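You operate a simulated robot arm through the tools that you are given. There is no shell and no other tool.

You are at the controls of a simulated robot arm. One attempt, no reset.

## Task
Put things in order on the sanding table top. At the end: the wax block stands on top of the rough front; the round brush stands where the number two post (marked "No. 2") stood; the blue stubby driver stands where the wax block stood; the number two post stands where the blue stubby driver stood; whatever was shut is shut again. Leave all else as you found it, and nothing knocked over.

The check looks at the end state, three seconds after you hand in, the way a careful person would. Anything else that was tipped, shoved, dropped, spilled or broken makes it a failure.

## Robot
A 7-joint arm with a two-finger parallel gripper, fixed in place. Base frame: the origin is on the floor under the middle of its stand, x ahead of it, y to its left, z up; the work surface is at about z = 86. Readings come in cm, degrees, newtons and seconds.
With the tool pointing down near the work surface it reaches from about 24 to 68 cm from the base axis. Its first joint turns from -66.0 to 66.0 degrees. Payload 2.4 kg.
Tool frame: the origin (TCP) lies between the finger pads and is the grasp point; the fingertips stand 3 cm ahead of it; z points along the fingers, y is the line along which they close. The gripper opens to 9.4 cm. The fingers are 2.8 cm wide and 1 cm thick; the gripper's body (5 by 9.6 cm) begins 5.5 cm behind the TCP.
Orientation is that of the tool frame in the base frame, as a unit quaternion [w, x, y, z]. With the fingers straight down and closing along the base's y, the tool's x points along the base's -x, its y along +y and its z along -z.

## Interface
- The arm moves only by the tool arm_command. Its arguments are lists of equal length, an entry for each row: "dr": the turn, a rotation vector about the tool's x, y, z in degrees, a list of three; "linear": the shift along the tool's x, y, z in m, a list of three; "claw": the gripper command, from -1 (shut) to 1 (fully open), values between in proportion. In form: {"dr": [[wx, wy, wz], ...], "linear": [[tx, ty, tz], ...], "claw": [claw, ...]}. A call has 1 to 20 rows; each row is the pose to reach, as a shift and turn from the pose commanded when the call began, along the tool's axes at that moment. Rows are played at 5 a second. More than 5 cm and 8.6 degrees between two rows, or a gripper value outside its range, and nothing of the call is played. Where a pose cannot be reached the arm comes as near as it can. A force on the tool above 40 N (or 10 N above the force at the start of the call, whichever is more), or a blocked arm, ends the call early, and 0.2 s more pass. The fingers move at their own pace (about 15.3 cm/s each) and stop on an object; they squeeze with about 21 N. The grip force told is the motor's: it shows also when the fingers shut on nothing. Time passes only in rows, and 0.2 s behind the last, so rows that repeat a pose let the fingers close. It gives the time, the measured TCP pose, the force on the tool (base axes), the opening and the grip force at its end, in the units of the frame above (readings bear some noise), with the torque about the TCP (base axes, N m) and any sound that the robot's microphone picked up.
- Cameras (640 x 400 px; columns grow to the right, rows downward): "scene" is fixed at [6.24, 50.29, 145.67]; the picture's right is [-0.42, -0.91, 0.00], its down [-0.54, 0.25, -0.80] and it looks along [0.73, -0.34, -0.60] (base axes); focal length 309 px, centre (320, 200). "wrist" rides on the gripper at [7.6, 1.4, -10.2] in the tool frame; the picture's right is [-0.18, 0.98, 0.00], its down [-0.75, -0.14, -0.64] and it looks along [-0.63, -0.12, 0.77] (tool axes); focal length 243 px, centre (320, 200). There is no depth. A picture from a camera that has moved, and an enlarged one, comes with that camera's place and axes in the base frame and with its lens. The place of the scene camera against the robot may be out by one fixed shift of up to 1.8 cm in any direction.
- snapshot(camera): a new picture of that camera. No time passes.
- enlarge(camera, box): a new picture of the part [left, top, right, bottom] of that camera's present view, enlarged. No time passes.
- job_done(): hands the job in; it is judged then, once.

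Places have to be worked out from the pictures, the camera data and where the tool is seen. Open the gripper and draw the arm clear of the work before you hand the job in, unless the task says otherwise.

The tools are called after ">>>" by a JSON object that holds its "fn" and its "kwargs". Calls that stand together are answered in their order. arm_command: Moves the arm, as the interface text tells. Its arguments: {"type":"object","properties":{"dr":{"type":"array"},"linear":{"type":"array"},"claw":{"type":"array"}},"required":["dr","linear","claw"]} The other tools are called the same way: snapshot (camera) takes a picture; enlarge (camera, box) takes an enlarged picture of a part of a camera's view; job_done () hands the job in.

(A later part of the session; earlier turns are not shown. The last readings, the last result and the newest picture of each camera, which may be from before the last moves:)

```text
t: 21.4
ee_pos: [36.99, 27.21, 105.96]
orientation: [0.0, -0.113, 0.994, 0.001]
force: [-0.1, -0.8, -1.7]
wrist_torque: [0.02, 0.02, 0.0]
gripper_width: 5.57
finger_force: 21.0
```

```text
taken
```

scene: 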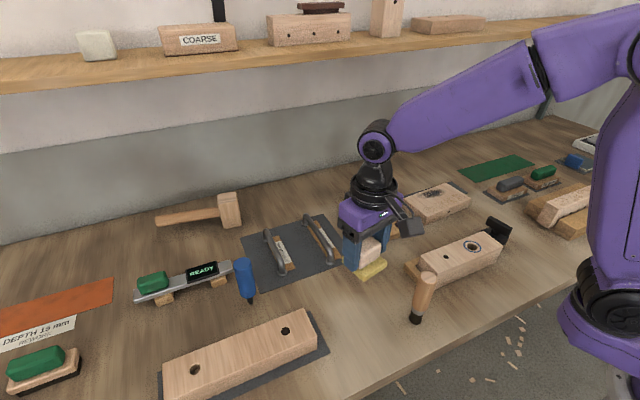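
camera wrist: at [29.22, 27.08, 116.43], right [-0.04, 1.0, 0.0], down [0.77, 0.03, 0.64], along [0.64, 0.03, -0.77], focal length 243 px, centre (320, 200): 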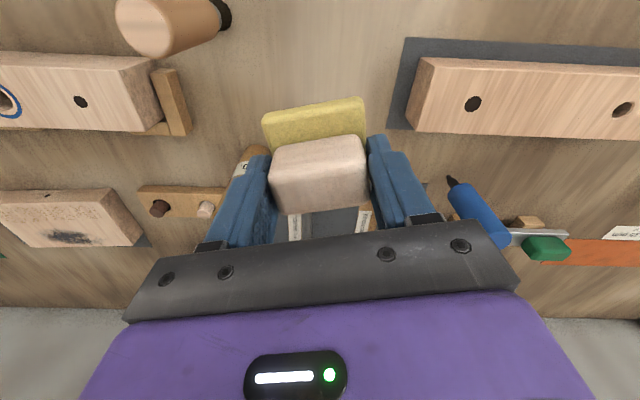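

It lifted cleanly as one piece. I carry it high, bottom above the post top, to over the rough front at about (58.8, −12.9) and turn it to line up with the front.

>>> {"fn": "arm_command", "kwargs": {"dr": [[0, 0, 0], [0, 0, 0], [0, 0, 0], [0, 0, 0], [0, 0, 0.5], [0, 0, 1], [0, 0, 2], [0, 0, 3], [0, 0, 4], [0, 0, 5], [0, 0, 6], [0, 0, 7], [0, 0, 8], [0, 0, 8.7], [0, 0, 8.7], [0, 0, 8.7], [0, 0, 8.7], [0, 0, 8.7], [0, 0, 8.7]], "linear": [[0, 0, -0.01], [0, 0, -0.025], [0, 0, -0.04], [-0.002, -0.007, -0.045], [-0.006, -0.022, -0.045], [-0.013, -0.048, -0.045], [-0.022, -0.08, -0.045], [-0.031, -0.113, -0.045], [-0.041, -0.146, -0.045], [-0.05, -0.18, -0.045], [-0.059, -0.213, -0.045], [-0.068, -0.246, -0.045], [-0.078, -0.28, -0.045], [-0.087, -0.313, -0.045], [-0.096, -0.346, -0.045], [-0.105, -0.378, -0.045], [-0.113, -0.407, -0.045], [-0.119, -0.43, -0.045], [-0.122, -0.44, -0.045]], "claw": [-1, -1, -1, -1, -1, -1, -1, -1, -1, -1, -1, -1, -1, -1, -1, -1, -1, -1, -1]}}

>>> {"fn": "snapshot", "kwargs": {"camera": "wrist"}}

>>> {"fn": "snapshot", "kwargs": {"camera": "scene"}}

```text
t: 25.4
ee_pos: [58.64, -12.82, 110.42]
orientation: [0.0, -0.038, 0.999, 0.0]
force: [-0.1, 0.8, -1.5]
wrist_torque: [-0.03, -0.01, 0.01]
gripper_width: 5.6
finger_force: 21.3
```

```text
taken
camera wrist: at [50.98, -11.86, 120.89], right [0.11, 0.99, 0.0], down [0.76, -0.08, 0.64], along [0.64, -0.07, -0.77], focal length 243 px, centre (320, 200)
```

wrist: 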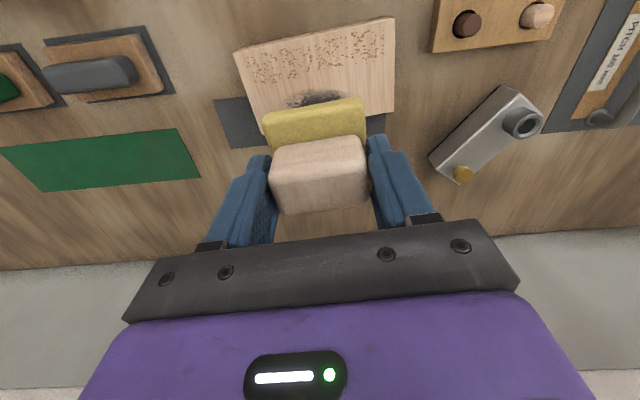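

```text
taken
```

scene: 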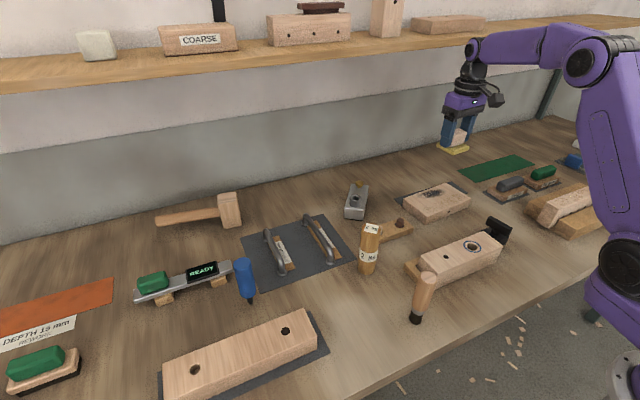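

The wax block is over the middle of the rough front. I lower to about half a centimetre above the estimated contact height.

>>> {"fn": "arm_command", "kwargs": {"dr": [[0, 0, 0], [0, 0, 0], [0, 0, 0], [0, 0, 0], [0, 0, 0], [0, 0, 0], [0, 0, 0], [0, 0, 0]], "linear": [[0, 0, 0.02], [0, 0, 0.05], [0, 0, 0.08], [0, 0, 0.11], [0, 0, 0.135], [0, 0, 0.15], [0, 0, 0.158], [0, 0, 0.158]], "claw": [-1, -1, -1, -1, -1, -1, -1, -1]}}

>>> {"fn": "snapshot", "kwargs": {"camera": "wrist"}}

>>> {"fn": "enlarge", "kwargs": {"camera": "scene", "box": [390, 150, 490, 230]}}

```text
t: 27.2
ee_pos: [58.6, -12.78, 94.6]
orientation: [0.001, -0.038, 0.999, 0.0]
force: [0.7, 0.9, -0.6]
wrist_torque: [-0.02, -0.02, -0.02]
gripper_width: 5.59
finger_force: 20.9
```

```text
taken
camera wrist: at [50.93, -11.81, 105.04], right [0.11, 0.99, 0.0], down [0.76, -0.08, 0.64], along [0.64, -0.07, -0.77], focal length 243 px, centre (320, 200)
```

wrist: 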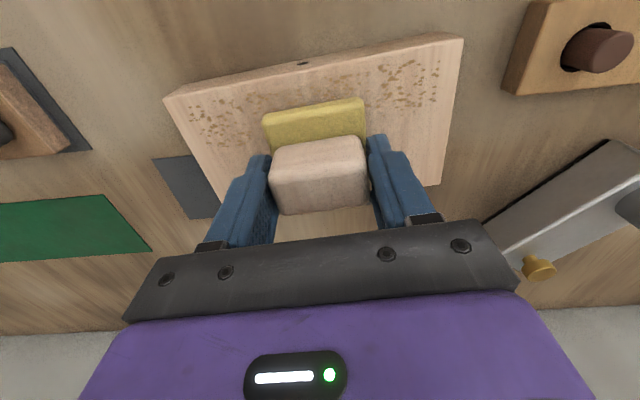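

```text
5.00 times, centred on (440, 190) of scene
camera zoom: at [6.24, 50.29, 145.67], right [-0.42, -0.91, 0.0], down [-0.54, 0.25, -0.8], along [0.73, -0.34, -0.6], focal length 1543 px, centre (-280, 250)
```

zoom: 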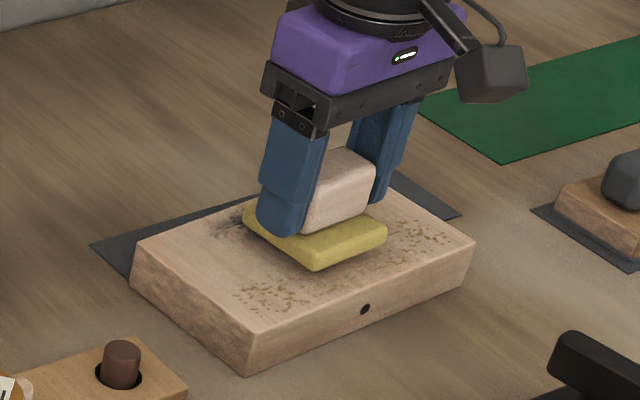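

The slab hovers slightly above the front and is well within its top face. I lower in 2 mm steps and watch the force.

>>> {"fn": "arm_command", "kwargs": {"dr": [[0, 0, 0], [0, 0, 0], [0, 0, 0]], "linear": [[0, 0, 0.002], [0, 0, 0.004], [0, 0, 0.004]], "claw": [-1, -1, -1]}}

>>> {"fn": "enlarge", "kwargs": {"camera": "scene", "box": [410, 180, 470, 225]}}

>>> {"fn": "enlarge", "kwargs": {"camera": "wrist", "box": [220, 60, 420, 220]}}

```text
t: 28.0
ee_pos: [58.75, -12.83, 94.29]
orientation: [0.0, -0.037, 0.999, 0.0]
force: [-0.6, -0.4, -0.6]
wrist_torque: [0.0, 0.02, 0.0]
gripper_width: 5.58
finger_force: 21.3
```

```text
8.89 times, centred on (440, 202) of scene
camera zoom: at [6.24, 50.29, 145.67], right [-0.42, -0.91, 0.0], down [-0.54, 0.25, -0.8], along [0.73, -0.34, -0.6], focal length 2743 px, centre (-747, 178)
```

zoom: 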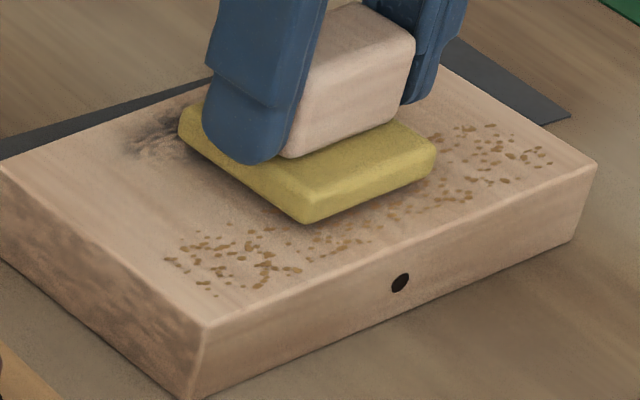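

```text
2.50 times, centred on (320, 140) of wrist
camera zoom: at [51.0, -11.81, 104.67], right [0.11, 0.99, 0.0], down [0.76, -0.08, 0.64], along [0.64, -0.07, -0.77], focal length 606 px, centre (320, 350)
```

zoom: 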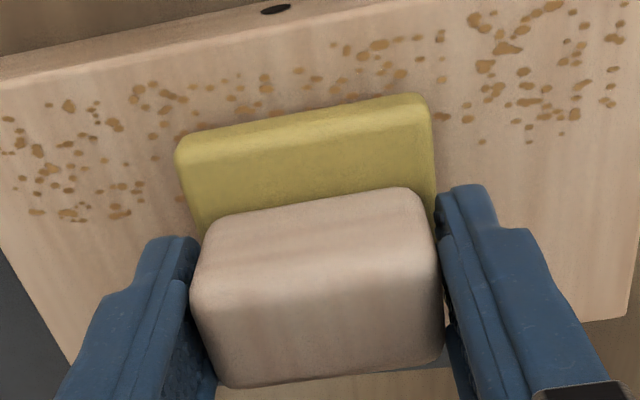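

There is no contact force yet, so I continue down in small steps.

>>> {"fn": "arm_command", "kwargs": {"dr": [[0, 0, 0], [0, 0, 0], [0, 0, 0]], "linear": [[0, 0, 0.001], [0, 0, 0.002], [0, 0, 0.002]], "claw": [-1, -1, -1]}}

>>> {"fn": "arm_command", "kwargs": {"dr": [[0, 0, 0], [0, 0, 0], [0, 0, 0]], "linear": [[0, 0, 0.001], [0, 0, 0.002], [0, 0, 0.002]], "claw": [-1, -1, -1]}}

>>> {"fn": "enlarge", "kwargs": {"camera": "scene", "box": [410, 180, 470, 225]}}

```text
t: 28.8
ee_pos: [58.72, -12.71, 94.06]
orientation: [0.0, -0.036, 0.999, 0.0]
force: [-0.1, -0.3, -1.2]
wrist_torque: [0.03, -0.02, 0.0]
gripper_width: 5.59
finger_force: 21.0
```

```text
t: 29.6
ee_pos: [58.68, -12.72, 93.92]
orientation: [0.0, -0.037, 0.999, 0.0]
force: [0.4, 0.3, -1.2]
wrist_torque: [0.01, 0.03, -0.03]
gripper_width: 5.6
finger_force: 20.9
```

```text
8.89 times, centred on (440, 202) of scene
camera zoom: at [6.24, 50.29, 145.67], right [-0.42, -0.91, 0.0], down [-0.54, 0.25, -0.8], along [0.73, -0.34, -0.6], focal length 2743 px, centre (-747, 178)
```

zoom: 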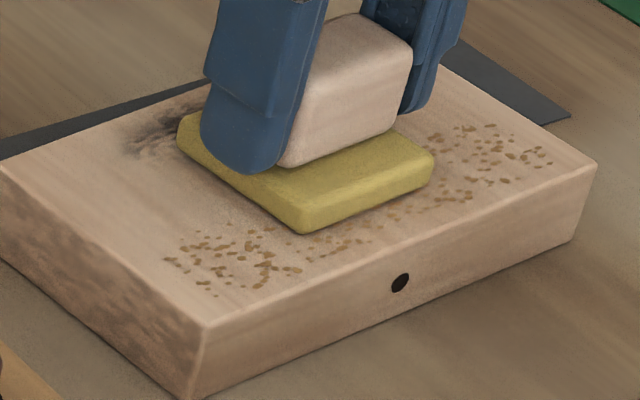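

I still read only the weight, −1.2 N, and the shadow gap is shrinking. I continue in steps.

>>> {"fn": "arm_command", "kwargs": {"dr": [[0, 0, 0], [0, 0, 0], [0, 0, 0]], "linear": [[0, 0, 0.001], [0, 0, 0.002], [0, 0, 0.002]], "claw": [-1, -1, -1]}}

>>> {"fn": "arm_command", "kwargs": {"dr": [[0, 0, 0], [0, 0, 0], [0, 0, 0]], "linear": [[0, 0, 0.001], [0, 0, 0.002], [0, 0, 0.002]], "claw": [-1, -1, -1]}}

>>> {"fn": "enlarge", "kwargs": {"camera": "scene", "box": [410, 180, 470, 225]}}

```text
t: 30.4
ee_pos: [58.71, -12.75, 93.84]
orientation: [0.001, -0.037, 0.999, 0.001]
force: [-6.0, 1.4, 19.0]
wrist_torque: [0.06, 0.16, -0.01]
gripper_width: 5.59
finger_force: 20.7
```

```text
t: 31.0
ee_pos: [58.71, -12.86, 93.86]
orientation: [0.002, -0.037, 0.999, 0.0]
force: [-0.5, -0.5, 6.4]
wrist_torque: [0.09, 0.16, 0.01]
gripper_width: 5.61
finger_force: 21.2
stopped in row 3: the force on the tool passed its limit at 41 N (the readings are from after the stop); the commanded pose is now the measured one
```

```text
8.89 times, centred on (440, 202) of scene
camera zoom: at [6.22, 50.3, 145.67], right [-0.42, -0.91, 0.0], down [-0.54, 0.25, -0.8], along [0.73, -0.34, -0.6], focal length 2743 px, centre (-747, 178)
```

zoom: 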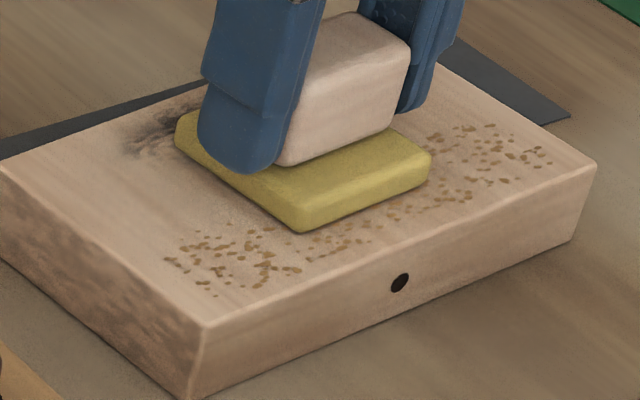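

The block is resting on the front, with contact at TCP z ≈ 93.85. I open the fingers in two stages and rise straight up.

>>> {"fn": "arm_command", "kwargs": {"dr": [[0, 0, 0], [0, 0, 0], [0, 0, 0], [0, 0, 0], [0, 0, 0], [0, 0, 0], [0, 0, 0], [0, 0, 0], [0, 0, 0]], "linear": [[0, 0, 0], [0, 0, 0], [0, 0, 0], [0, 0, 0], [0, 0, -0.01], [0, 0, -0.03], [0, 0, -0.06], [0, 0, -0.1], [0, 0, -0.14]], "claw": [0.24, 0.35, 0.6, 0.9, 0.9, 0.9, 0.9, 1, 1]}}

>>> {"fn": "snapshot", "kwargs": {"camera": "wrist"}}

>>> {"fn": "enlarge", "kwargs": {"camera": "scene", "box": [390, 150, 490, 230]}}

```text
t: 33.0
ee_pos: [58.67, -12.74, 107.74]
orientation: [0.002, -0.038, 0.999, -0.001]
force: [0.2, -0.7, -0.3]
wrist_torque: [0.0, 0.0, 0.04]
gripper_width: 9.38
finger_force: 0.0
```

```text
taken
camera wrist: at [50.96, -11.78, 118.18], right [0.11, 0.99, 0.0], down [0.76, -0.08, 0.64], along [0.64, -0.07, -0.76], focal length 243 px, centre (320, 200)
```

wrist: 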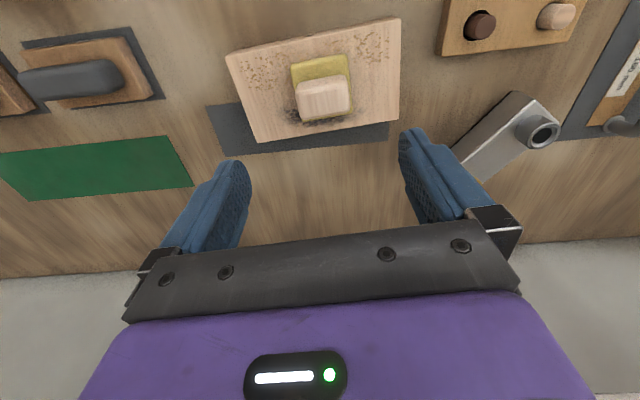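

```text
5.00 times, centred on (440, 190) of scene
camera zoom: at [6.23, 50.29, 145.67], right [-0.42, -0.91, 0.0], down [-0.54, 0.25, -0.8], along [0.73, -0.34, -0.6], focal length 1543 px, centre (-280, 250)
```

zoom: 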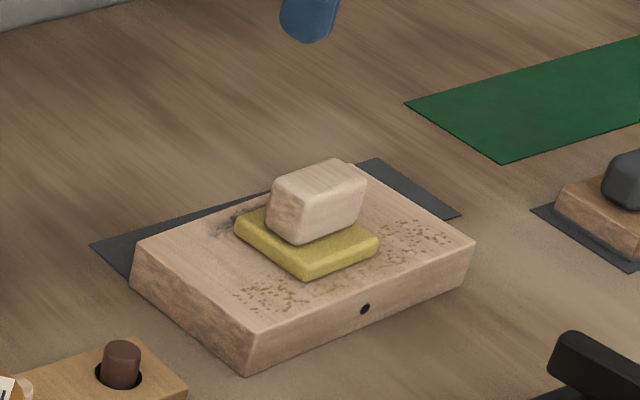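

The wax block now stands on the rough front and the front did not move. Next I go to look at the blue driver and its neighbours from above.

>>> {"fn": "arm_command", "kwargs": {"dr": [[0, 0, 0], [0, 0, 0], [0, 0, 0], [0, 0, 0], [0, 0, 0], [0, 0, 0], [0, 0, 0], [0, 0, 0], [0, 0, 0], [0, 0, 0], [0, 0, 0], [0, 0, 0], [0, 0, 0], [0, 0, 0], [0, 0, 0]], "linear": [[0, 0.01, -0.03], [0.005, 0.04, -0.05], [0.01, 0.08, -0.055], [0.015, 0.12, -0.055], [0.022, 0.16, -0.055], [0.03, 0.2, -0.055], [0.037, 0.24, -0.055], [0.044, 0.28, -0.055], [0.05, 0.32, -0.055], [0.057, 0.36, -0.055], [0.063, 0.4, -0.055], [0.07, 0.44, -0.055], [0.076, 0.48, -0.055], [0.082, 0.52, -0.055], [0.086, 0.555, -0.055]], "claw": [1, 1, 1, 1, 1, 1, 1, 1, 1, 1, 1, 1, 1, 1, 1]}}

>>> {"fn": "snapshot", "kwargs": {"camera": "wrist"}}

>>> {"fn": "enlarge", "kwargs": {"camera": "wrist", "box": [280, 40, 440, 140]}}

>>> {"fn": "enlarge", "kwargs": {"camera": "scene", "box": [130, 220, 290, 320]}}

```text
t: 36.2
ee_pos: [45.94, 41.81, 113.23]
orientation: [0.002, -0.038, 0.999, 0.0]
force: [-0.3, -0.4, 0.4]
wrist_torque: [-0.02, 0.01, -0.02]
gripper_width: 9.4
finger_force: 0.0
```

```text
taken
camera wrist: at [38.22, 42.86, 123.57], right [0.11, 0.99, 0.0], down [0.76, -0.08, 0.65], along [0.64, -0.07, -0.76], focal length 243 px, centre (320, 200)
```

wrist: 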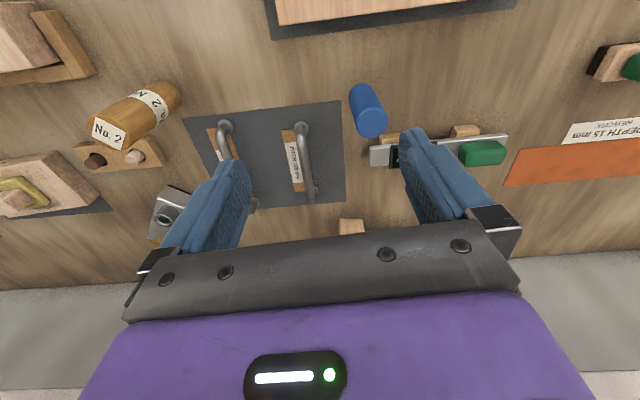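

```text
4.00 times, centred on (360, 90) of wrist
camera zoom: at [38.22, 42.86, 123.57], right [0.11, 0.99, 0.0], down [0.76, -0.08, 0.65], along [0.64, -0.07, -0.76], focal length 970 px, centre (160, 640)
```

zoom: 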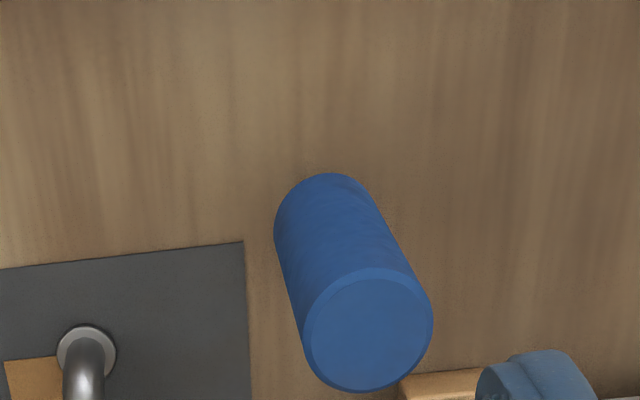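

```text
4.00 times, centred on (210, 270) of scene
camera zoom: at [6.24, 50.29, 145.67], right [-0.42, -0.91, 0.0], down [-0.54, 0.25, -0.8], along [0.73, -0.34, -0.6], focal length 1235 px, centre (760, -80)
```

zoom: 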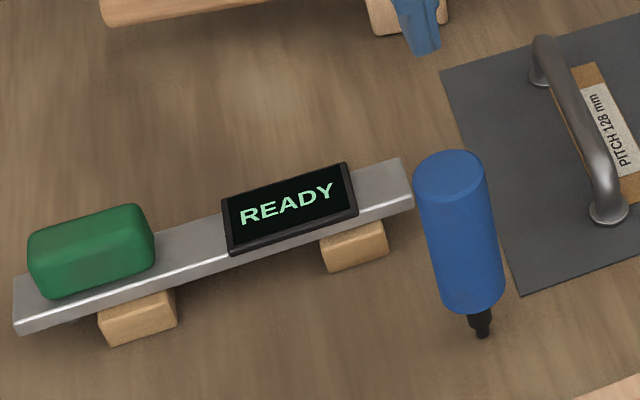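

From two views the driver's axis is near (49.5, 47.4), 68.5 cm from the base axis, with its handle 3.6 cm across and its top at z ≈ 97.6. I'll turn the tool to face radially outward (yaw about 44°) and tilt it 15°, so the reach is comfortable.

>>> {"fn": "arm_command", "kwargs": {"dr": [[0, 0, -6.6], [0, 0, -13.2], [0, 0, -19.8], [0, 0, -26.4], [0, 0, -33], [0, 0, -39.5], [0, 0, -39.5]], "linear": [[0, 0, 0], [0, 0, 0], [0, 0, 0], [0, 0, 0], [0, 0, 0], [0, 0, 0], [0, 0, 0]], "claw": [1, 1, 1, 1, 1, 1, 1]}}

>>> {"fn": "snapshot", "kwargs": {"camera": "wrist"}}

```text
t: 37.8
ee_pos: [45.9, 41.85, 113.09]
orientation: [0.001, -0.375, 0.927, -0.002]
force: [0.6, -0.9, -0.5]
wrist_torque: [-0.02, 0.0, -0.01]
gripper_width: 9.42
finger_force: 0.0
```

```text
taken
camera wrist: at [39.45, 37.78, 123.56], right [-0.55, 0.84, 0.0], down [0.64, 0.42, 0.64], along [0.54, 0.35, -0.77], focal length 243 px, centre (320, 200)
```

wrist: 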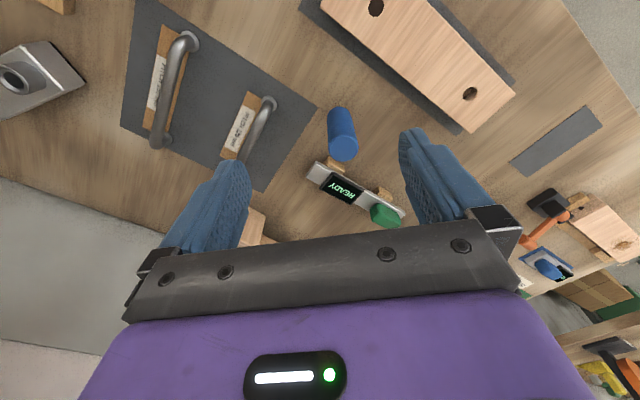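

The driver's top works out at (49.5, 47.5) again, so the estimate holds. Now I tilt by 15° so the fingers point slightly outward.

>>> {"fn": "arm_command", "kwargs": {"dr": [[0, -5, 0], [0, -10, 0], [0, -15, 0], [0, -15, 0]], "linear": [[0, 0, 0], [0, 0, 0], [0, 0, 0], [0, 0, 0]], "claw": [1, 1, 1, 1]}}

>>> {"fn": "snapshot", "kwargs": {"camera": "wrist"}}

>>> {"fn": "snapshot", "kwargs": {"camera": "scene"}}

>>> {"fn": "enlarge", "kwargs": {"camera": "wrist", "box": [270, 80, 400, 200]}}

```text
t: 38.8
ee_pos: [45.96, 41.95, 113.18]
orientation: [0.123, -0.371, 0.919, 0.048]
force: [0.6, 0.2, -0.6]
wrist_torque: [0.0, 0.03, -0.01]
gripper_width: 9.41
finger_force: 0.1
```

```text
taken
camera wrist: at [37.74, 36.14, 121.18], right [-0.55, 0.83, 0.05], down [0.5, 0.29, 0.82], along [0.67, 0.47, -0.57], focal length 243 px, centre (320, 200)
```

wrist: 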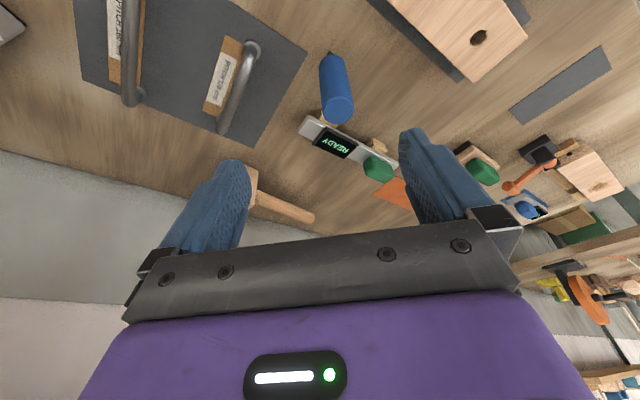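

```text
taken
```

scene: 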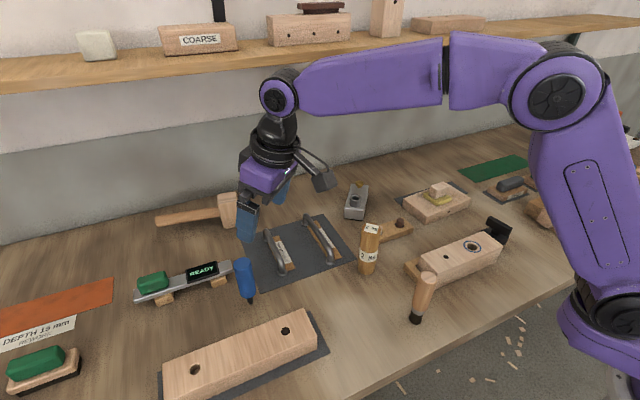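

```text
3.33 times, centred on (335, 140) of wrist
camera zoom: at [37.74, 36.14, 121.18], right [-0.55, 0.83, 0.05], down [0.5, 0.29, 0.82], along [0.67, 0.47, -0.57], focal length 809 px, centre (270, 400)
```

zoom: 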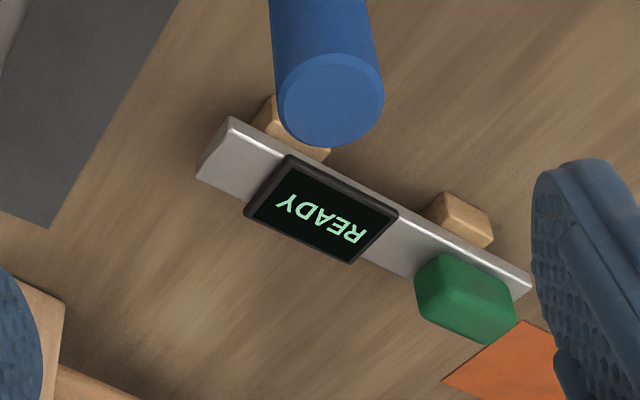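

I now move above the driver at (49.6, 47.5) and down to TCP z ≈ 104, with the fingertips still above its top, to check alignment.

>>> {"fn": "arm_command", "kwargs": {"dr": [[0, 0, 0], [0, 0, 0], [0, 0, 0], [0, 0, 0], [0, 0, 0], [0, 0, 0]], "linear": [[-0.0313, 0.0073, 0.0084], [-0.0625, 0.0146, 0.0168], [-0.0522, 0.0146, 0.0554], [-0.0418, 0.0146, 0.0941], [-0.0387, 0.0146, 0.1056], [-0.0387, 0.0146, 0.1056]], "claw": [1, 1, 1, 1, 1, 1]}}

>>> {"fn": "snapshot", "kwargs": {"camera": "wrist"}}

>>> {"fn": "enlarge", "kwargs": {"camera": "wrist", "box": [220, 60, 420, 200]}}

>>> {"fn": "enlarge", "kwargs": {"camera": "scene", "box": [180, 180, 340, 310]}}

```text
t: 40.2
ee_pos: [49.68, 47.44, 104.08]
orientation: [0.123, -0.37, 0.92, 0.047]
force: [-0.5, -0.2, -0.3]
wrist_torque: [0.01, 0.02, 0.02]
gripper_width: 9.4
finger_force: 0.1
```

```text
taken
camera wrist: at [41.47, 41.7, 111.92], right [-0.55, 0.83, 0.04], down [0.5, 0.29, 0.82], along [0.67, 0.47, -0.58], focal length 243 px, centre (320, 200)
```

wrist: 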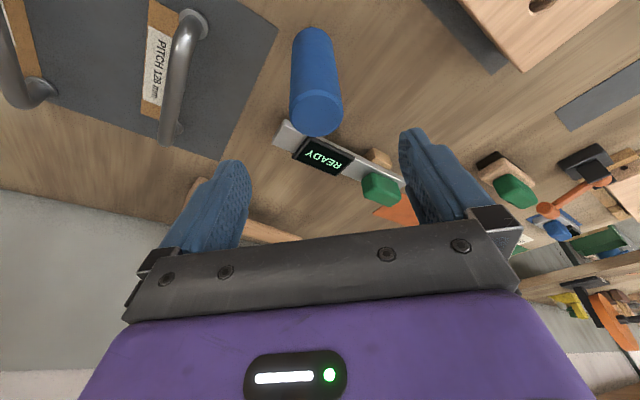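

```text
2.86 times, centred on (320, 130) of wrist
camera zoom: at [41.47, 41.7, 111.92], right [-0.55, 0.83, 0.04], down [0.5, 0.29, 0.82], along [0.67, 0.47, -0.58], focal length 693 px, centre (320, 400)
```

zoom: 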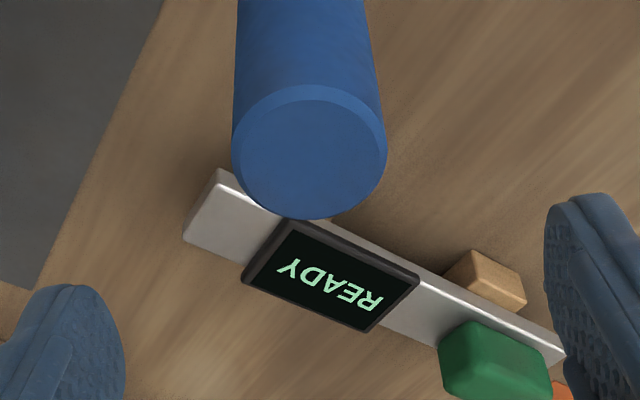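

```text
3.08 times, centred on (260, 245) of scene
camera zoom: at [6.24, 50.29, 145.67], right [-0.42, -0.91, 0.0], down [-0.54, 0.25, -0.8], along [0.73, -0.34, -0.6], focal length 950 px, centre (505, 62)
```

zoom: 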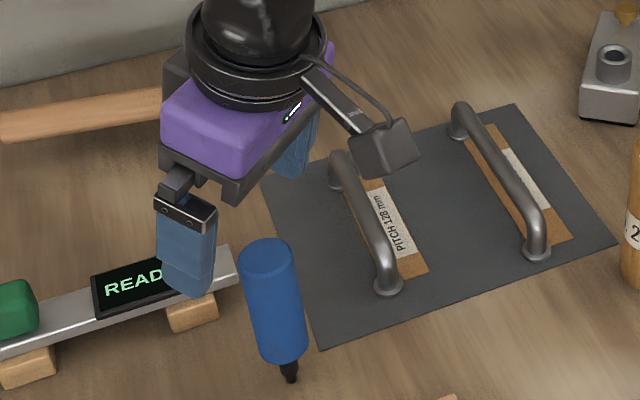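

The wrist views agree on the driver's top near (49.5, 47.4, 97.8), but the scene view suggests a small mismatch. I zoom in on the scene to check the gripper against the driver before I descend.

>>> {"fn": "enlarge", "kwargs": {"camera": "scene", "box": [220, 220, 300, 310]}}

>>> {"fn": "enlarge", "kwargs": {"camera": "wrist", "box": [270, 0, 370, 150]}}

```text
4.44 times, centred on (260, 265) of scene
camera zoom: at [6.24, 50.29, 145.67], right [-0.42, -0.91, 0.0], down [-0.54, 0.25, -0.8], along [0.73, -0.34, -0.6], focal length 1372 px, centre (587, -89)
```

zoom: 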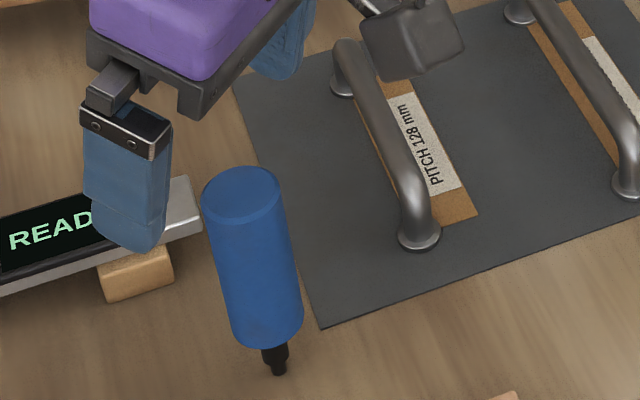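

```text
2.67 times, centred on (320, 75) of wrist
camera zoom: at [41.47, 41.7, 111.92], right [-0.55, 0.83, 0.04], down [0.5, 0.29, 0.82], along [0.67, 0.47, -0.58], focal length 647 px, centre (320, 533)
```

zoom: 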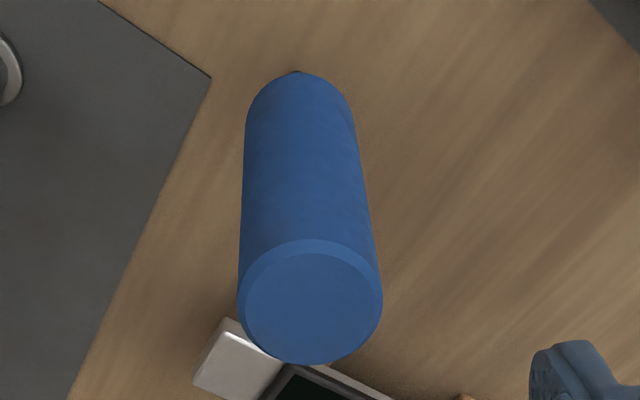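

Combining the views, the driver's axis is near (49.2, 47.1) with its top at about 98.3, and the sideways alignment is within 1.5 mm. I descend to TCP z ≈ 94.7 with fingers open around the handle.

>>> {"fn": "arm_command", "kwargs": {"dr": [[0, 0, 0], [0, 0, 0], [0, 0, 0], [0, 0, 0], [0, 0, 0]], "linear": [[0.008, 0.00125, 0.024], [0.016, 0.00125, 0.048], [0.023, 0.00125, 0.07], [0.0296, 0.00125, 0.0892], [0.0296, 0.00125, 0.0892]], "claw": [1, 1, 1, 1, 1]}}

>>> {"fn": "snapshot", "kwargs": {"camera": "wrist"}}

>>> {"fn": "enlarge", "kwargs": {"camera": "scene", "box": [200, 210, 300, 310]}}

```text
t: 41.4
ee_pos: [49.28, 47.12, 94.45]
orientation: [0.122, -0.37, 0.92, 0.047]
force: [-0.5, 0.5, 0.2]
wrist_torque: [0.03, -0.01, -0.01]
gripper_width: 9.41
finger_force: 0.1
```

```text
taken
camera wrist: at [40.96, 41.35, 102.56], right [-0.55, 0.83, 0.04], down [0.5, 0.29, 0.82], along [0.67, 0.47, -0.58], focal length 243 px, centre (320, 200)
```

wrist: 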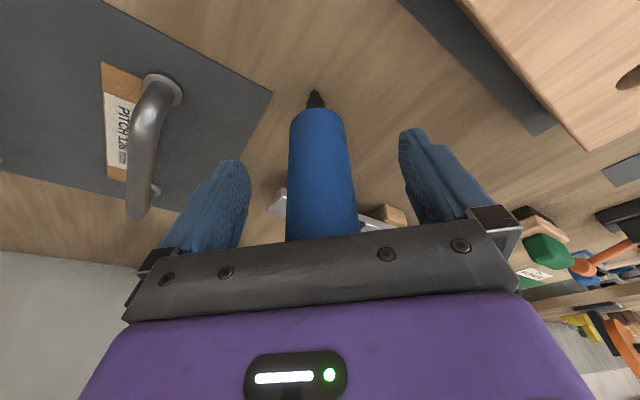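

```text
4.00 times, centred on (250, 260) of scene
camera zoom: at [6.24, 50.29, 145.67], right [-0.42, -0.91, 0.0], down [-0.54, 0.25, -0.8], along [0.73, -0.34, -0.6], focal length 1235 px, centre (600, -40)
```

zoom: 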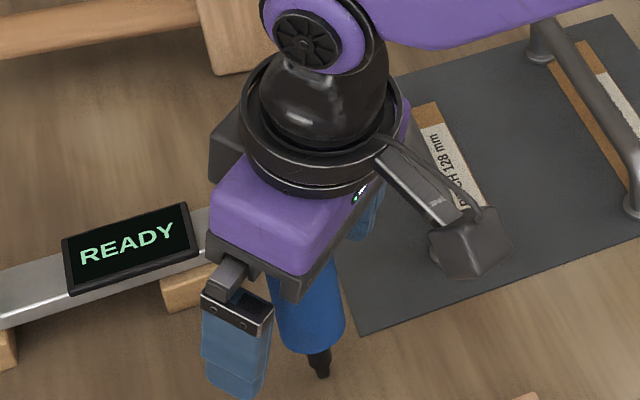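

The handle sits centred between the fingers, with its tip near (49.2, 47.15). I close slowly in small steps so it isn't tipped.

>>> {"fn": "arm_command", "kwargs": {"dr": [[0, 0, 0], [0, 0, 0], [0, 0, 0], [0, 0, 0], [0, 0, 0], [0, 0, 0]], "linear": [[0, 0, 0], [0, 0, 0], [0, 0, 0], [0, 0, 0], [0, 0, 0], [0, 0, 0]], "claw": [0.4, 0.0, -0.1, -0.14, -0.16, -0.18]}}

>>> {"fn": "snapshot", "kwargs": {"camera": "wrist"}}

```text
t: 42.8
ee_pos: [49.14, 47.11, 94.5]
orientation: [0.122, -0.371, 0.92, 0.047]
force: [0.2, -0.6, 0.2]
wrist_torque: [-0.01, 0.02, -0.01]
gripper_width: 3.86
finger_force: 0.0
```

```text
taken
camera wrist: at [40.96, 41.35, 102.59], right [-0.55, 0.83, 0.04], down [0.5, 0.29, 0.82], along [0.67, 0.47, -0.58], focal length 243 px, centre (320, 200)
```

wrist: 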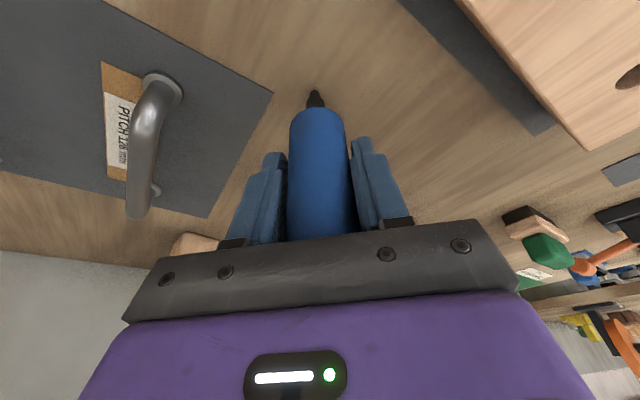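

There is no contact yet and the gaps on both sides look equal. I continue closing finely, then squeeze.

>>> {"fn": "arm_command", "kwargs": {"dr": [[0, 0, 0], [0, 0, 0], [0, 0, 0], [0, 0, 0], [0, 0, 0], [0, 0, 0], [0, 0, 0]], "linear": [[0, 0, 0], [0, 0, 0], [0, 0, 0], [0, 0, 0], [0, 0, 0], [0, 0, 0], [0, 0, 0]], "claw": [-0.2, -0.22, -0.24, -0.26, -0.3, -1, -1]}}

>>> {"fn": "snapshot", "kwargs": {"camera": "wrist"}}

>>> {"fn": "enlarge", "kwargs": {"camera": "scene", "box": [200, 210, 300, 310]}}

```text
t: 44.4
ee_pos: [49.01, 47.17, 94.43]
orientation: [0.123, -0.371, 0.919, 0.048]
force: [0.1, 0.8, -0.8]
wrist_torque: [-0.03, 0.02, -0.01]
gripper_width: 3.65
finger_force: 20.0
```

```text
taken
camera wrist: at [40.95, 41.35, 102.59], right [-0.55, 0.83, 0.04], down [0.5, 0.29, 0.82], along [0.67, 0.47, -0.58], focal length 243 px, centre (320, 200)
```

wrist: 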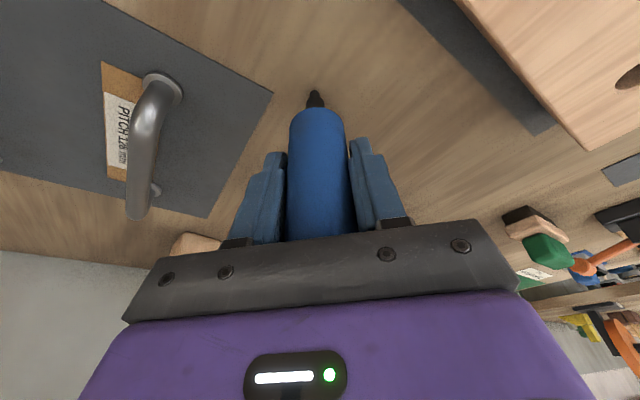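

```text
4.00 times, centred on (250, 260) of scene
camera zoom: at [6.24, 50.29, 145.67], right [-0.42, -0.91, 0.0], down [-0.54, 0.25, -0.8], along [0.73, -0.34, -0.6], focal length 1235 px, centre (600, -40)
```

zoom: 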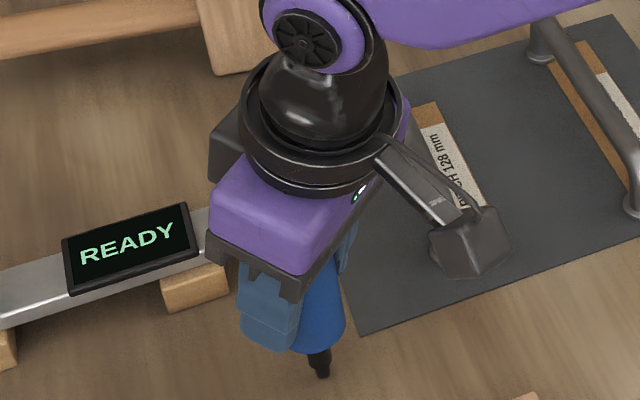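

The driver is held at 3.65 cm width and its tip did not move. I lift it straight up, slowly at first.

>>> {"fn": "arm_command", "kwargs": {"dr": [[0, 0, 0], [0, 0, 0], [0, 0, 0], [0, 0, 0], [0, 0, 0], [0, 0, 0]], "linear": [[-0.0005, 0, -0.0019], [-0.0013, 0, -0.0048], [-0.0026, 0, -0.0097], [-0.0052, 0, -0.0193], [-0.0078, 0, -0.029], [-0.0078, 0, -0.029]], "claw": [-1, -1, -1, -1, -1, -1]}}

>>> {"fn": "snapshot", "kwargs": {"camera": "wrist"}}

>>> {"fn": "enlarge", "kwargs": {"camera": "scene", "box": [200, 210, 300, 310]}}

```text
t: 45.8
ee_pos: [49.17, 47.22, 97.58]
orientation: [0.122, -0.37, 0.92, 0.048]
force: [-0.5, 0.4, -1.3]
wrist_torque: [0.01, 0.03, -0.02]
gripper_width: 3.65
finger_force: 20.8
```

```text
taken
camera wrist: at [41.0, 41.36, 105.63], right [-0.55, 0.83, 0.05], down [0.5, 0.29, 0.82], along [0.67, 0.47, -0.58], focal length 243 px, centre (320, 200)
```

wrist: 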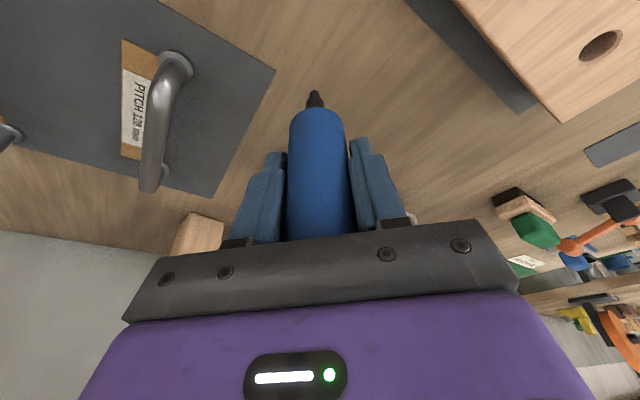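

```text
4.00 times, centred on (250, 260) of scene
camera zoom: at [6.24, 50.3, 145.67], right [-0.42, -0.91, 0.0], down [-0.54, 0.25, -0.8], along [0.73, -0.34, -0.6], focal length 1235 px, centre (600, -40)
```

zoom: 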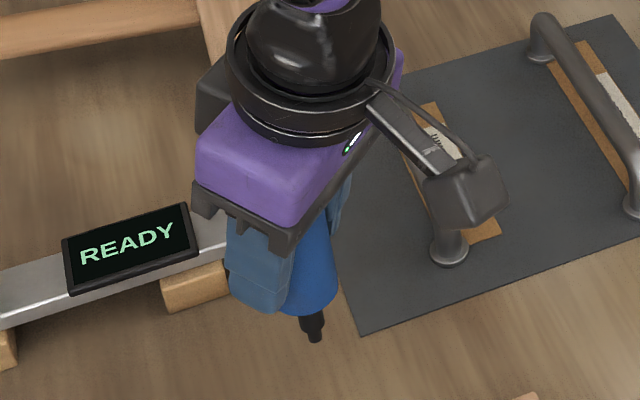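

It is held firmly. I raise it another 14 cm and carry it, keeping the same orientation, to above where the wax block stood at (36.85, 27.2).

>>> {"fn": "arm_command", "kwargs": {"dr": [[0, 0, 0], [0, 0, 0], [0, 0, 0], [0, 0, 0], [0, 0, 0], [0, 0, 0], [0, 0, 0], [0, 0, 0], [0, 0, 0], [0, 0, 0], [0, 0, 0], [0, 0, 0]], "linear": [[-0.0052, 0, -0.0193], [-0.0155, 0, -0.058], [-0.0259, 0, -0.0966], [-0.0362, 0, -0.1352], [-0.0143, -0.0058, -0.1411], [0.0186, -0.0145, -0.1499], [0.0624, -0.0261, -0.1616], [0.1062, -0.0377, -0.1734], [0.15, -0.0493, -0.1851], [0.1719, -0.0551, -0.191], [0.1829, -0.058, -0.1939], [0.1829, -0.058, -0.1939]], "claw": [-1, -1, -1, -1, -1, -1, -1, -1, -1, -1, -1, -1]}}

>>> {"fn": "snapshot", "kwargs": {"camera": "wrist"}}

>>> {"fn": "snapshot", "kwargs": {"camera": "scene"}}

```text
t: 48.4
ee_pos: [36.67, 27.33, 111.62]
orientation: [0.123, -0.369, 0.92, 0.047]
force: [0.3, -0.7, -0.9]
wrist_torque: [-0.04, 0.02, -0.01]
gripper_width: 3.66
finger_force: 21.1
```

```text
taken
camera wrist: at [28.55, 21.5, 119.6], right [-0.55, 0.83, 0.05], down [0.5, 0.29, 0.82], along [0.67, 0.47, -0.58], focal length 243 px, centre (320, 200)
```

wrist: 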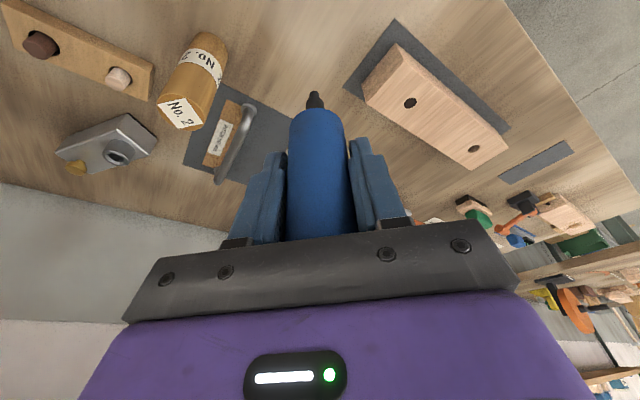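

```text
taken
```

scene: 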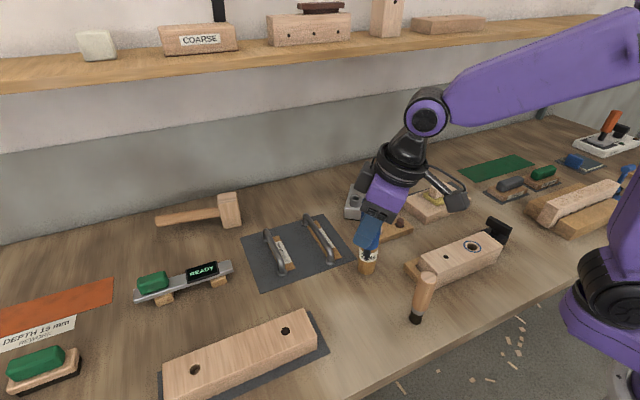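

The inboard wrist camera would pass close to the brush if I descended in this orientation. So I first turn the tool 40° clockwise about the vertical axis, which keeps the driver upright and swings the camera clear.

>>> {"fn": "arm_command", "kwargs": {"dr": [[1.725, 0, 6.44], [3.45, 0, 12.88], [5.175, 0, 19.32], [6.9, 0, 25.76], [8.625, 0, 32.2], [10.35, 0, 38.64], [10.35, 0, 38.64]], "linear": [[0, 0, 0], [0, 0, 0], [0, 0, 0], [0, 0, 0], [0, 0, 0], [0, 0, 0], [0, 0, 0]], "claw": [-1, -1, -1, -1, -1, -1, -1]}}

>>> {"fn": "snapshot", "kwargs": {"camera": "wrist"}}

>>> {"fn": "enlarge", "kwargs": {"camera": "scene", "box": [320, 160, 480, 330]}}

```text
t: 50.0
ee_pos: [36.81, 27.27, 111.53]
orientation: [0.132, -0.033, 0.991, 0.004]
force: [-0.9, 0.3, -0.6]
wrist_torque: [-0.02, 0.02, 0.0]
gripper_width: 3.66
finger_force: 20.9
```

```text
taken
camera wrist: at [26.74, 28.18, 119.62], right [0.11, 0.99, 0.05], down [0.57, -0.1, 0.82], along [0.82, -0.07, -0.57], focal length 243 px, centre (320, 200)
```

wrist: 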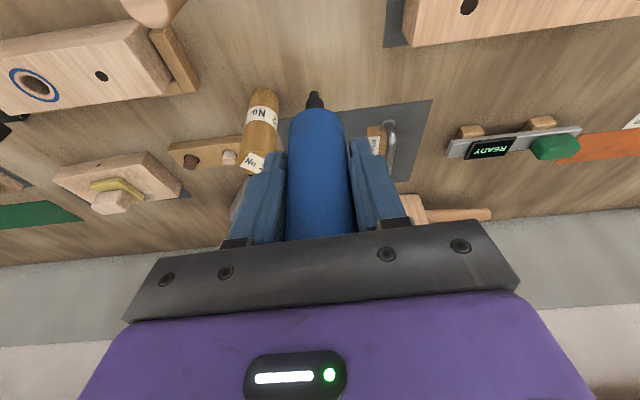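

```text
2.35 times, centred on (400, 245) of scene
camera zoom: at [6.24, 50.3, 145.67], right [-0.42, -0.91, 0.0], down [-0.54, 0.25, -0.8], along [0.73, -0.34, -0.6], focal length 726 px, centre (132, 94)
```

zoom: 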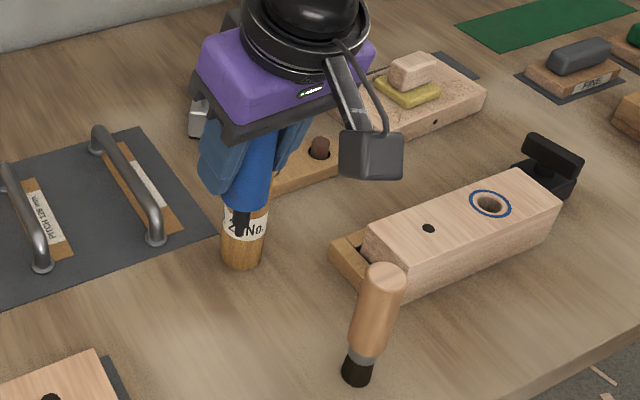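

The driver is still upright and the camera is now clear of the brush. I descend to just above the table at the wax block's old place.

>>> {"fn": "arm_command", "kwargs": {"dr": [[0, 0, 0], [0, 0, 0], [0, 0, 0], [0, 0, 0], [0, 0, 0], [0, 0, 0], [0, 0, 0]], "linear": [[0.0107, -0.0011, 0.0334], [0.021, -0.0011, 0.072], [0.0314, -0.0011, 0.1107], [0.0391, -0.0011, 0.1397], [0.043, -0.0011, 0.1541], [0.0436, -0.0011, 0.1563], [0.0436, -0.0011, 0.1563]], "claw": [-1, -1, -1, -1, -1, -1, -1]}}

>>> {"fn": "snapshot", "kwargs": {"camera": "wrist"}}

>>> {"fn": "enlarge", "kwargs": {"camera": "scene", "box": [300, 230, 440, 340]}}

```text
t: 51.6
ee_pos: [36.74, 27.12, 95.2]
orientation: [0.132, -0.033, 0.991, 0.004]
force: [0.5, -0.1, -1.4]
wrist_torque: [0.0, 0.0, 0.02]
gripper_width: 3.63
finger_force: 21.1
```

```text
taken
camera wrist: at [26.59, 27.96, 103.37], right [0.11, 0.99, 0.05], down [0.57, -0.1, 0.82], along [0.82, -0.06, -0.57], focal length 243 px, centre (320, 200)
```

wrist: 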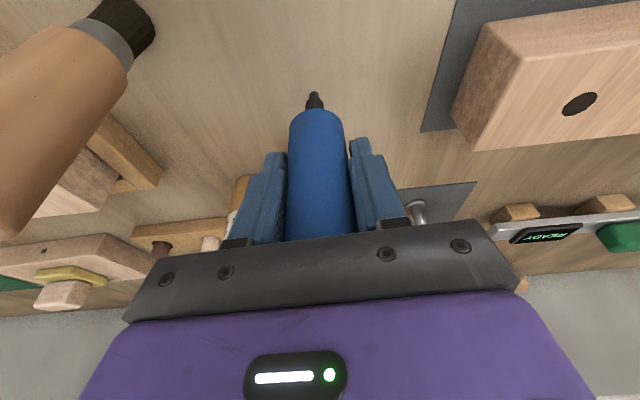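

```text
3.64 times, centred on (370, 285) of scene
camera zoom: at [6.24, 50.3, 145.67], right [-0.42, -0.91, 0.0], down [-0.54, 0.25, -0.8], along [0.73, -0.34, -0.6], focal length 1122 px, centre (138, -109)
```

zoom: 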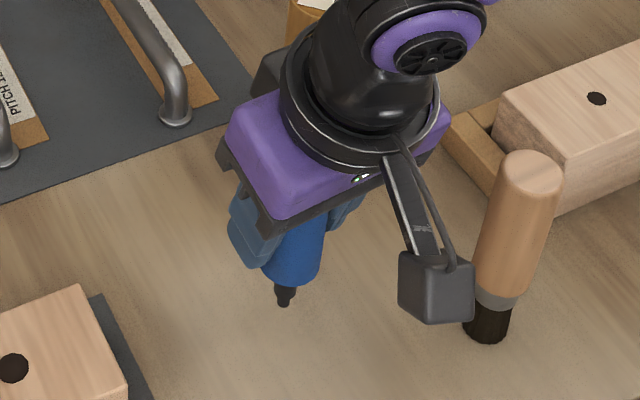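

The tip is within about 2 mm of the old wax centre in the scene view. I creep down step by step until contact.

>>> {"fn": "arm_command", "kwargs": {"dr": [[0, 0, 0], [0, 0, 0], [0, 0, 0]], "linear": [[0.0005, 0, 0.0019], [0.001, 0, 0.0039], [0.001, 0, 0.0039]], "claw": [-1, -1, -1]}}

```text
t: 52.4
ee_pos: [36.67, 27.1, 94.97]
orientation: [0.133, -0.033, 0.991, 0.004]
force: [0.4, 0.5, -1.7]
wrist_torque: [0.0, -0.02, -0.01]
gripper_width: 3.66
finger_force: 21.1
```

No contact yet, still just the weight. I go 2 mm further down.

>>> {"fn": "arm_command", "kwargs": {"dr": [[0, 0, 0], [0, 0, 0], [0, 0, 0]], "linear": [[0.0003, 0, 0.001], [0.0005, 0, 0.0019], [0.0005, 0, 0.0019]], "claw": [-1, -1, -1]}}

```text
t: 53.2
ee_pos: [36.7, 27.18, 94.63]
orientation: [0.132, -0.033, 0.991, 0.004]
force: [0.2, -0.2, -1.4]
wrist_torque: [-0.01, -0.03, -0.01]
gripper_width: 3.65
finger_force: 21.2
```

Still free at z ≈ 94.65. I go another 1 mm, close to the pick-up height of 94.46.

>>> {"fn": "arm_command", "kwargs": {"dr": [[0, 0, 0], [0, 0, 0], [0, 0, 0]], "linear": [[0.0001, 0, 0.0005], [0.0003, 0, 0.001], [0.0003, 0, 0.001]], "claw": [-1, -1, -1]}}

```text
t: 54.0
ee_pos: [36.81, 27.15, 94.61]
orientation: [0.132, -0.033, 0.991, 0.003]
force: [-0.2, 0.4, -1.5]
wrist_torque: [-0.01, 0.04, 0.01]
gripper_width: 3.68
finger_force: 20.7
```

>>> {"fn": "arm_command", "kwargs": {"dr": [[0, 0, 0], [0, 0, 0], [0, 0, 0]], "linear": [[0.0001, 0, 0.0005], [0.0003, 0, 0.001], [0.0003, 0, 0.001]], "claw": [-1, -1, -1]}}

```text
t: 54.8
ee_pos: [36.74, 27.08, 94.53]
orientation: [0.132, -0.033, 0.991, 0.004]
force: [0.1, 0.6, 0.2]
wrist_torque: [0.01, 0.0, -0.01]
gripper_width: 3.65
finger_force: 20.4
```

The force rose from −1.5 N to +0.2 N, so the tip is just touching. I press half a millimetre more to be sure it stands.

>>> {"fn": "arm_command", "kwargs": {"dr": [[0, 0, 0], [0, 0, 0]], "linear": [[0.0001, 0, 0.0004], [0.0001, 0, 0.0004]], "claw": [-1, -1]}}

>>> {"fn": "enlarge", "kwargs": {"camera": "scene", "box": [320, 270, 410, 330]}}

>>> {"fn": "enlarge", "kwargs": {"camera": "wrist", "box": [240, 60, 400, 180]}}

```text
t: 55.4
ee_pos: [36.69, 27.16, 94.45]
orientation: [0.133, -0.033, 0.991, 0.004]
force: [-3.1, 0.1, 15.6]
wrist_torque: [-0.12, 0.33, 0.02]
gripper_width: 3.66
finger_force: 21.6
```

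```text
6.67 times, centred on (365, 300) of scene
camera zoom: at [6.21, 50.28, 145.68], right [-0.42, -0.91, 0.0], down [-0.54, 0.25, -0.8], along [0.73, -0.34, -0.6], focal length 2058 px, centre (20, -467)
```

zoom: 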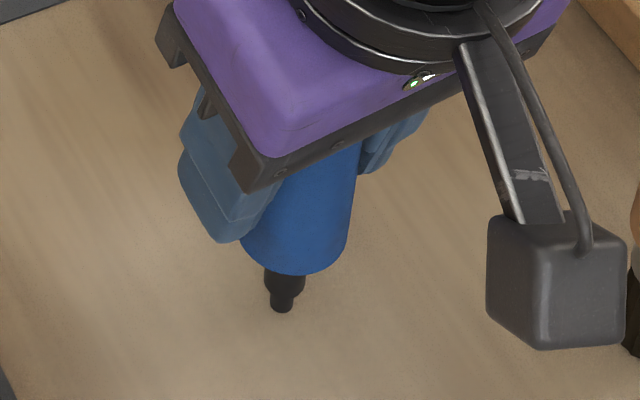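

```text
3.33 times, centred on (320, 120) of wrist
camera zoom: at [26.62, 28.03, 102.54], right [0.11, 0.99, 0.05], down [0.57, -0.1, 0.82], along [0.82, -0.06, -0.57], focal length 809 px, centre (320, 467)
```

zoom: 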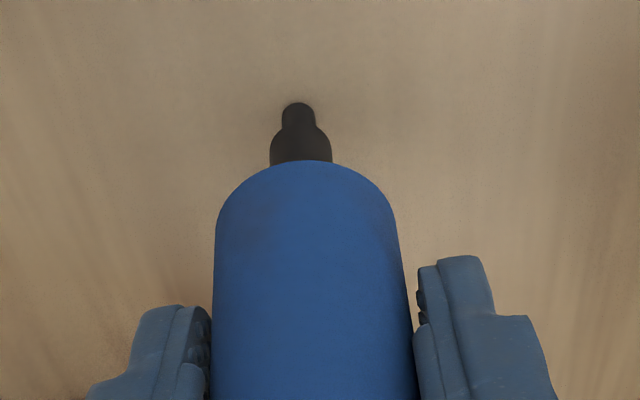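

It now presses with 15 N, more than needed. I back off by half a millimetre so the release is gentle.

>>> {"fn": "arm_command", "kwargs": {"dr": [[0, 0, 0], [0, 0, 0]], "linear": [[-0.0001, 0, -0.0004], [-0.0001, 0, -0.0004]], "claw": [-1, -1]}}

```text
t: 56.0
ee_pos: [36.76, 27.24, 94.46]
orientation: [0.132, -0.033, 0.991, 0.005]
force: [1.8, 1.4, 7.9]
wrist_torque: [0.09, -0.19, 0.02]
gripper_width: 3.66
finger_force: 21.3
```

The upward force is still 7.9 N, so I back off a little more.

>>> {"fn": "arm_command", "kwargs": {"dr": [[0, 0, 0], [0, 0, 0], [0, 0, 0]], "linear": [[-0.0001, 0, -0.0003], [-0.0001, 0, -0.0003], [-0.0001, 0, -0.0003]], "claw": [-1, -1, -1]}}

```text
t: 56.8
ee_pos: [36.74, 27.11, 94.42]
orientation: [0.132, -0.033, 0.991, 0.003]
force: [0.2, 0.6, 1.1]
wrist_torque: [0.03, -0.06, 0.02]
gripper_width: 3.65
finger_force: 21.3
```

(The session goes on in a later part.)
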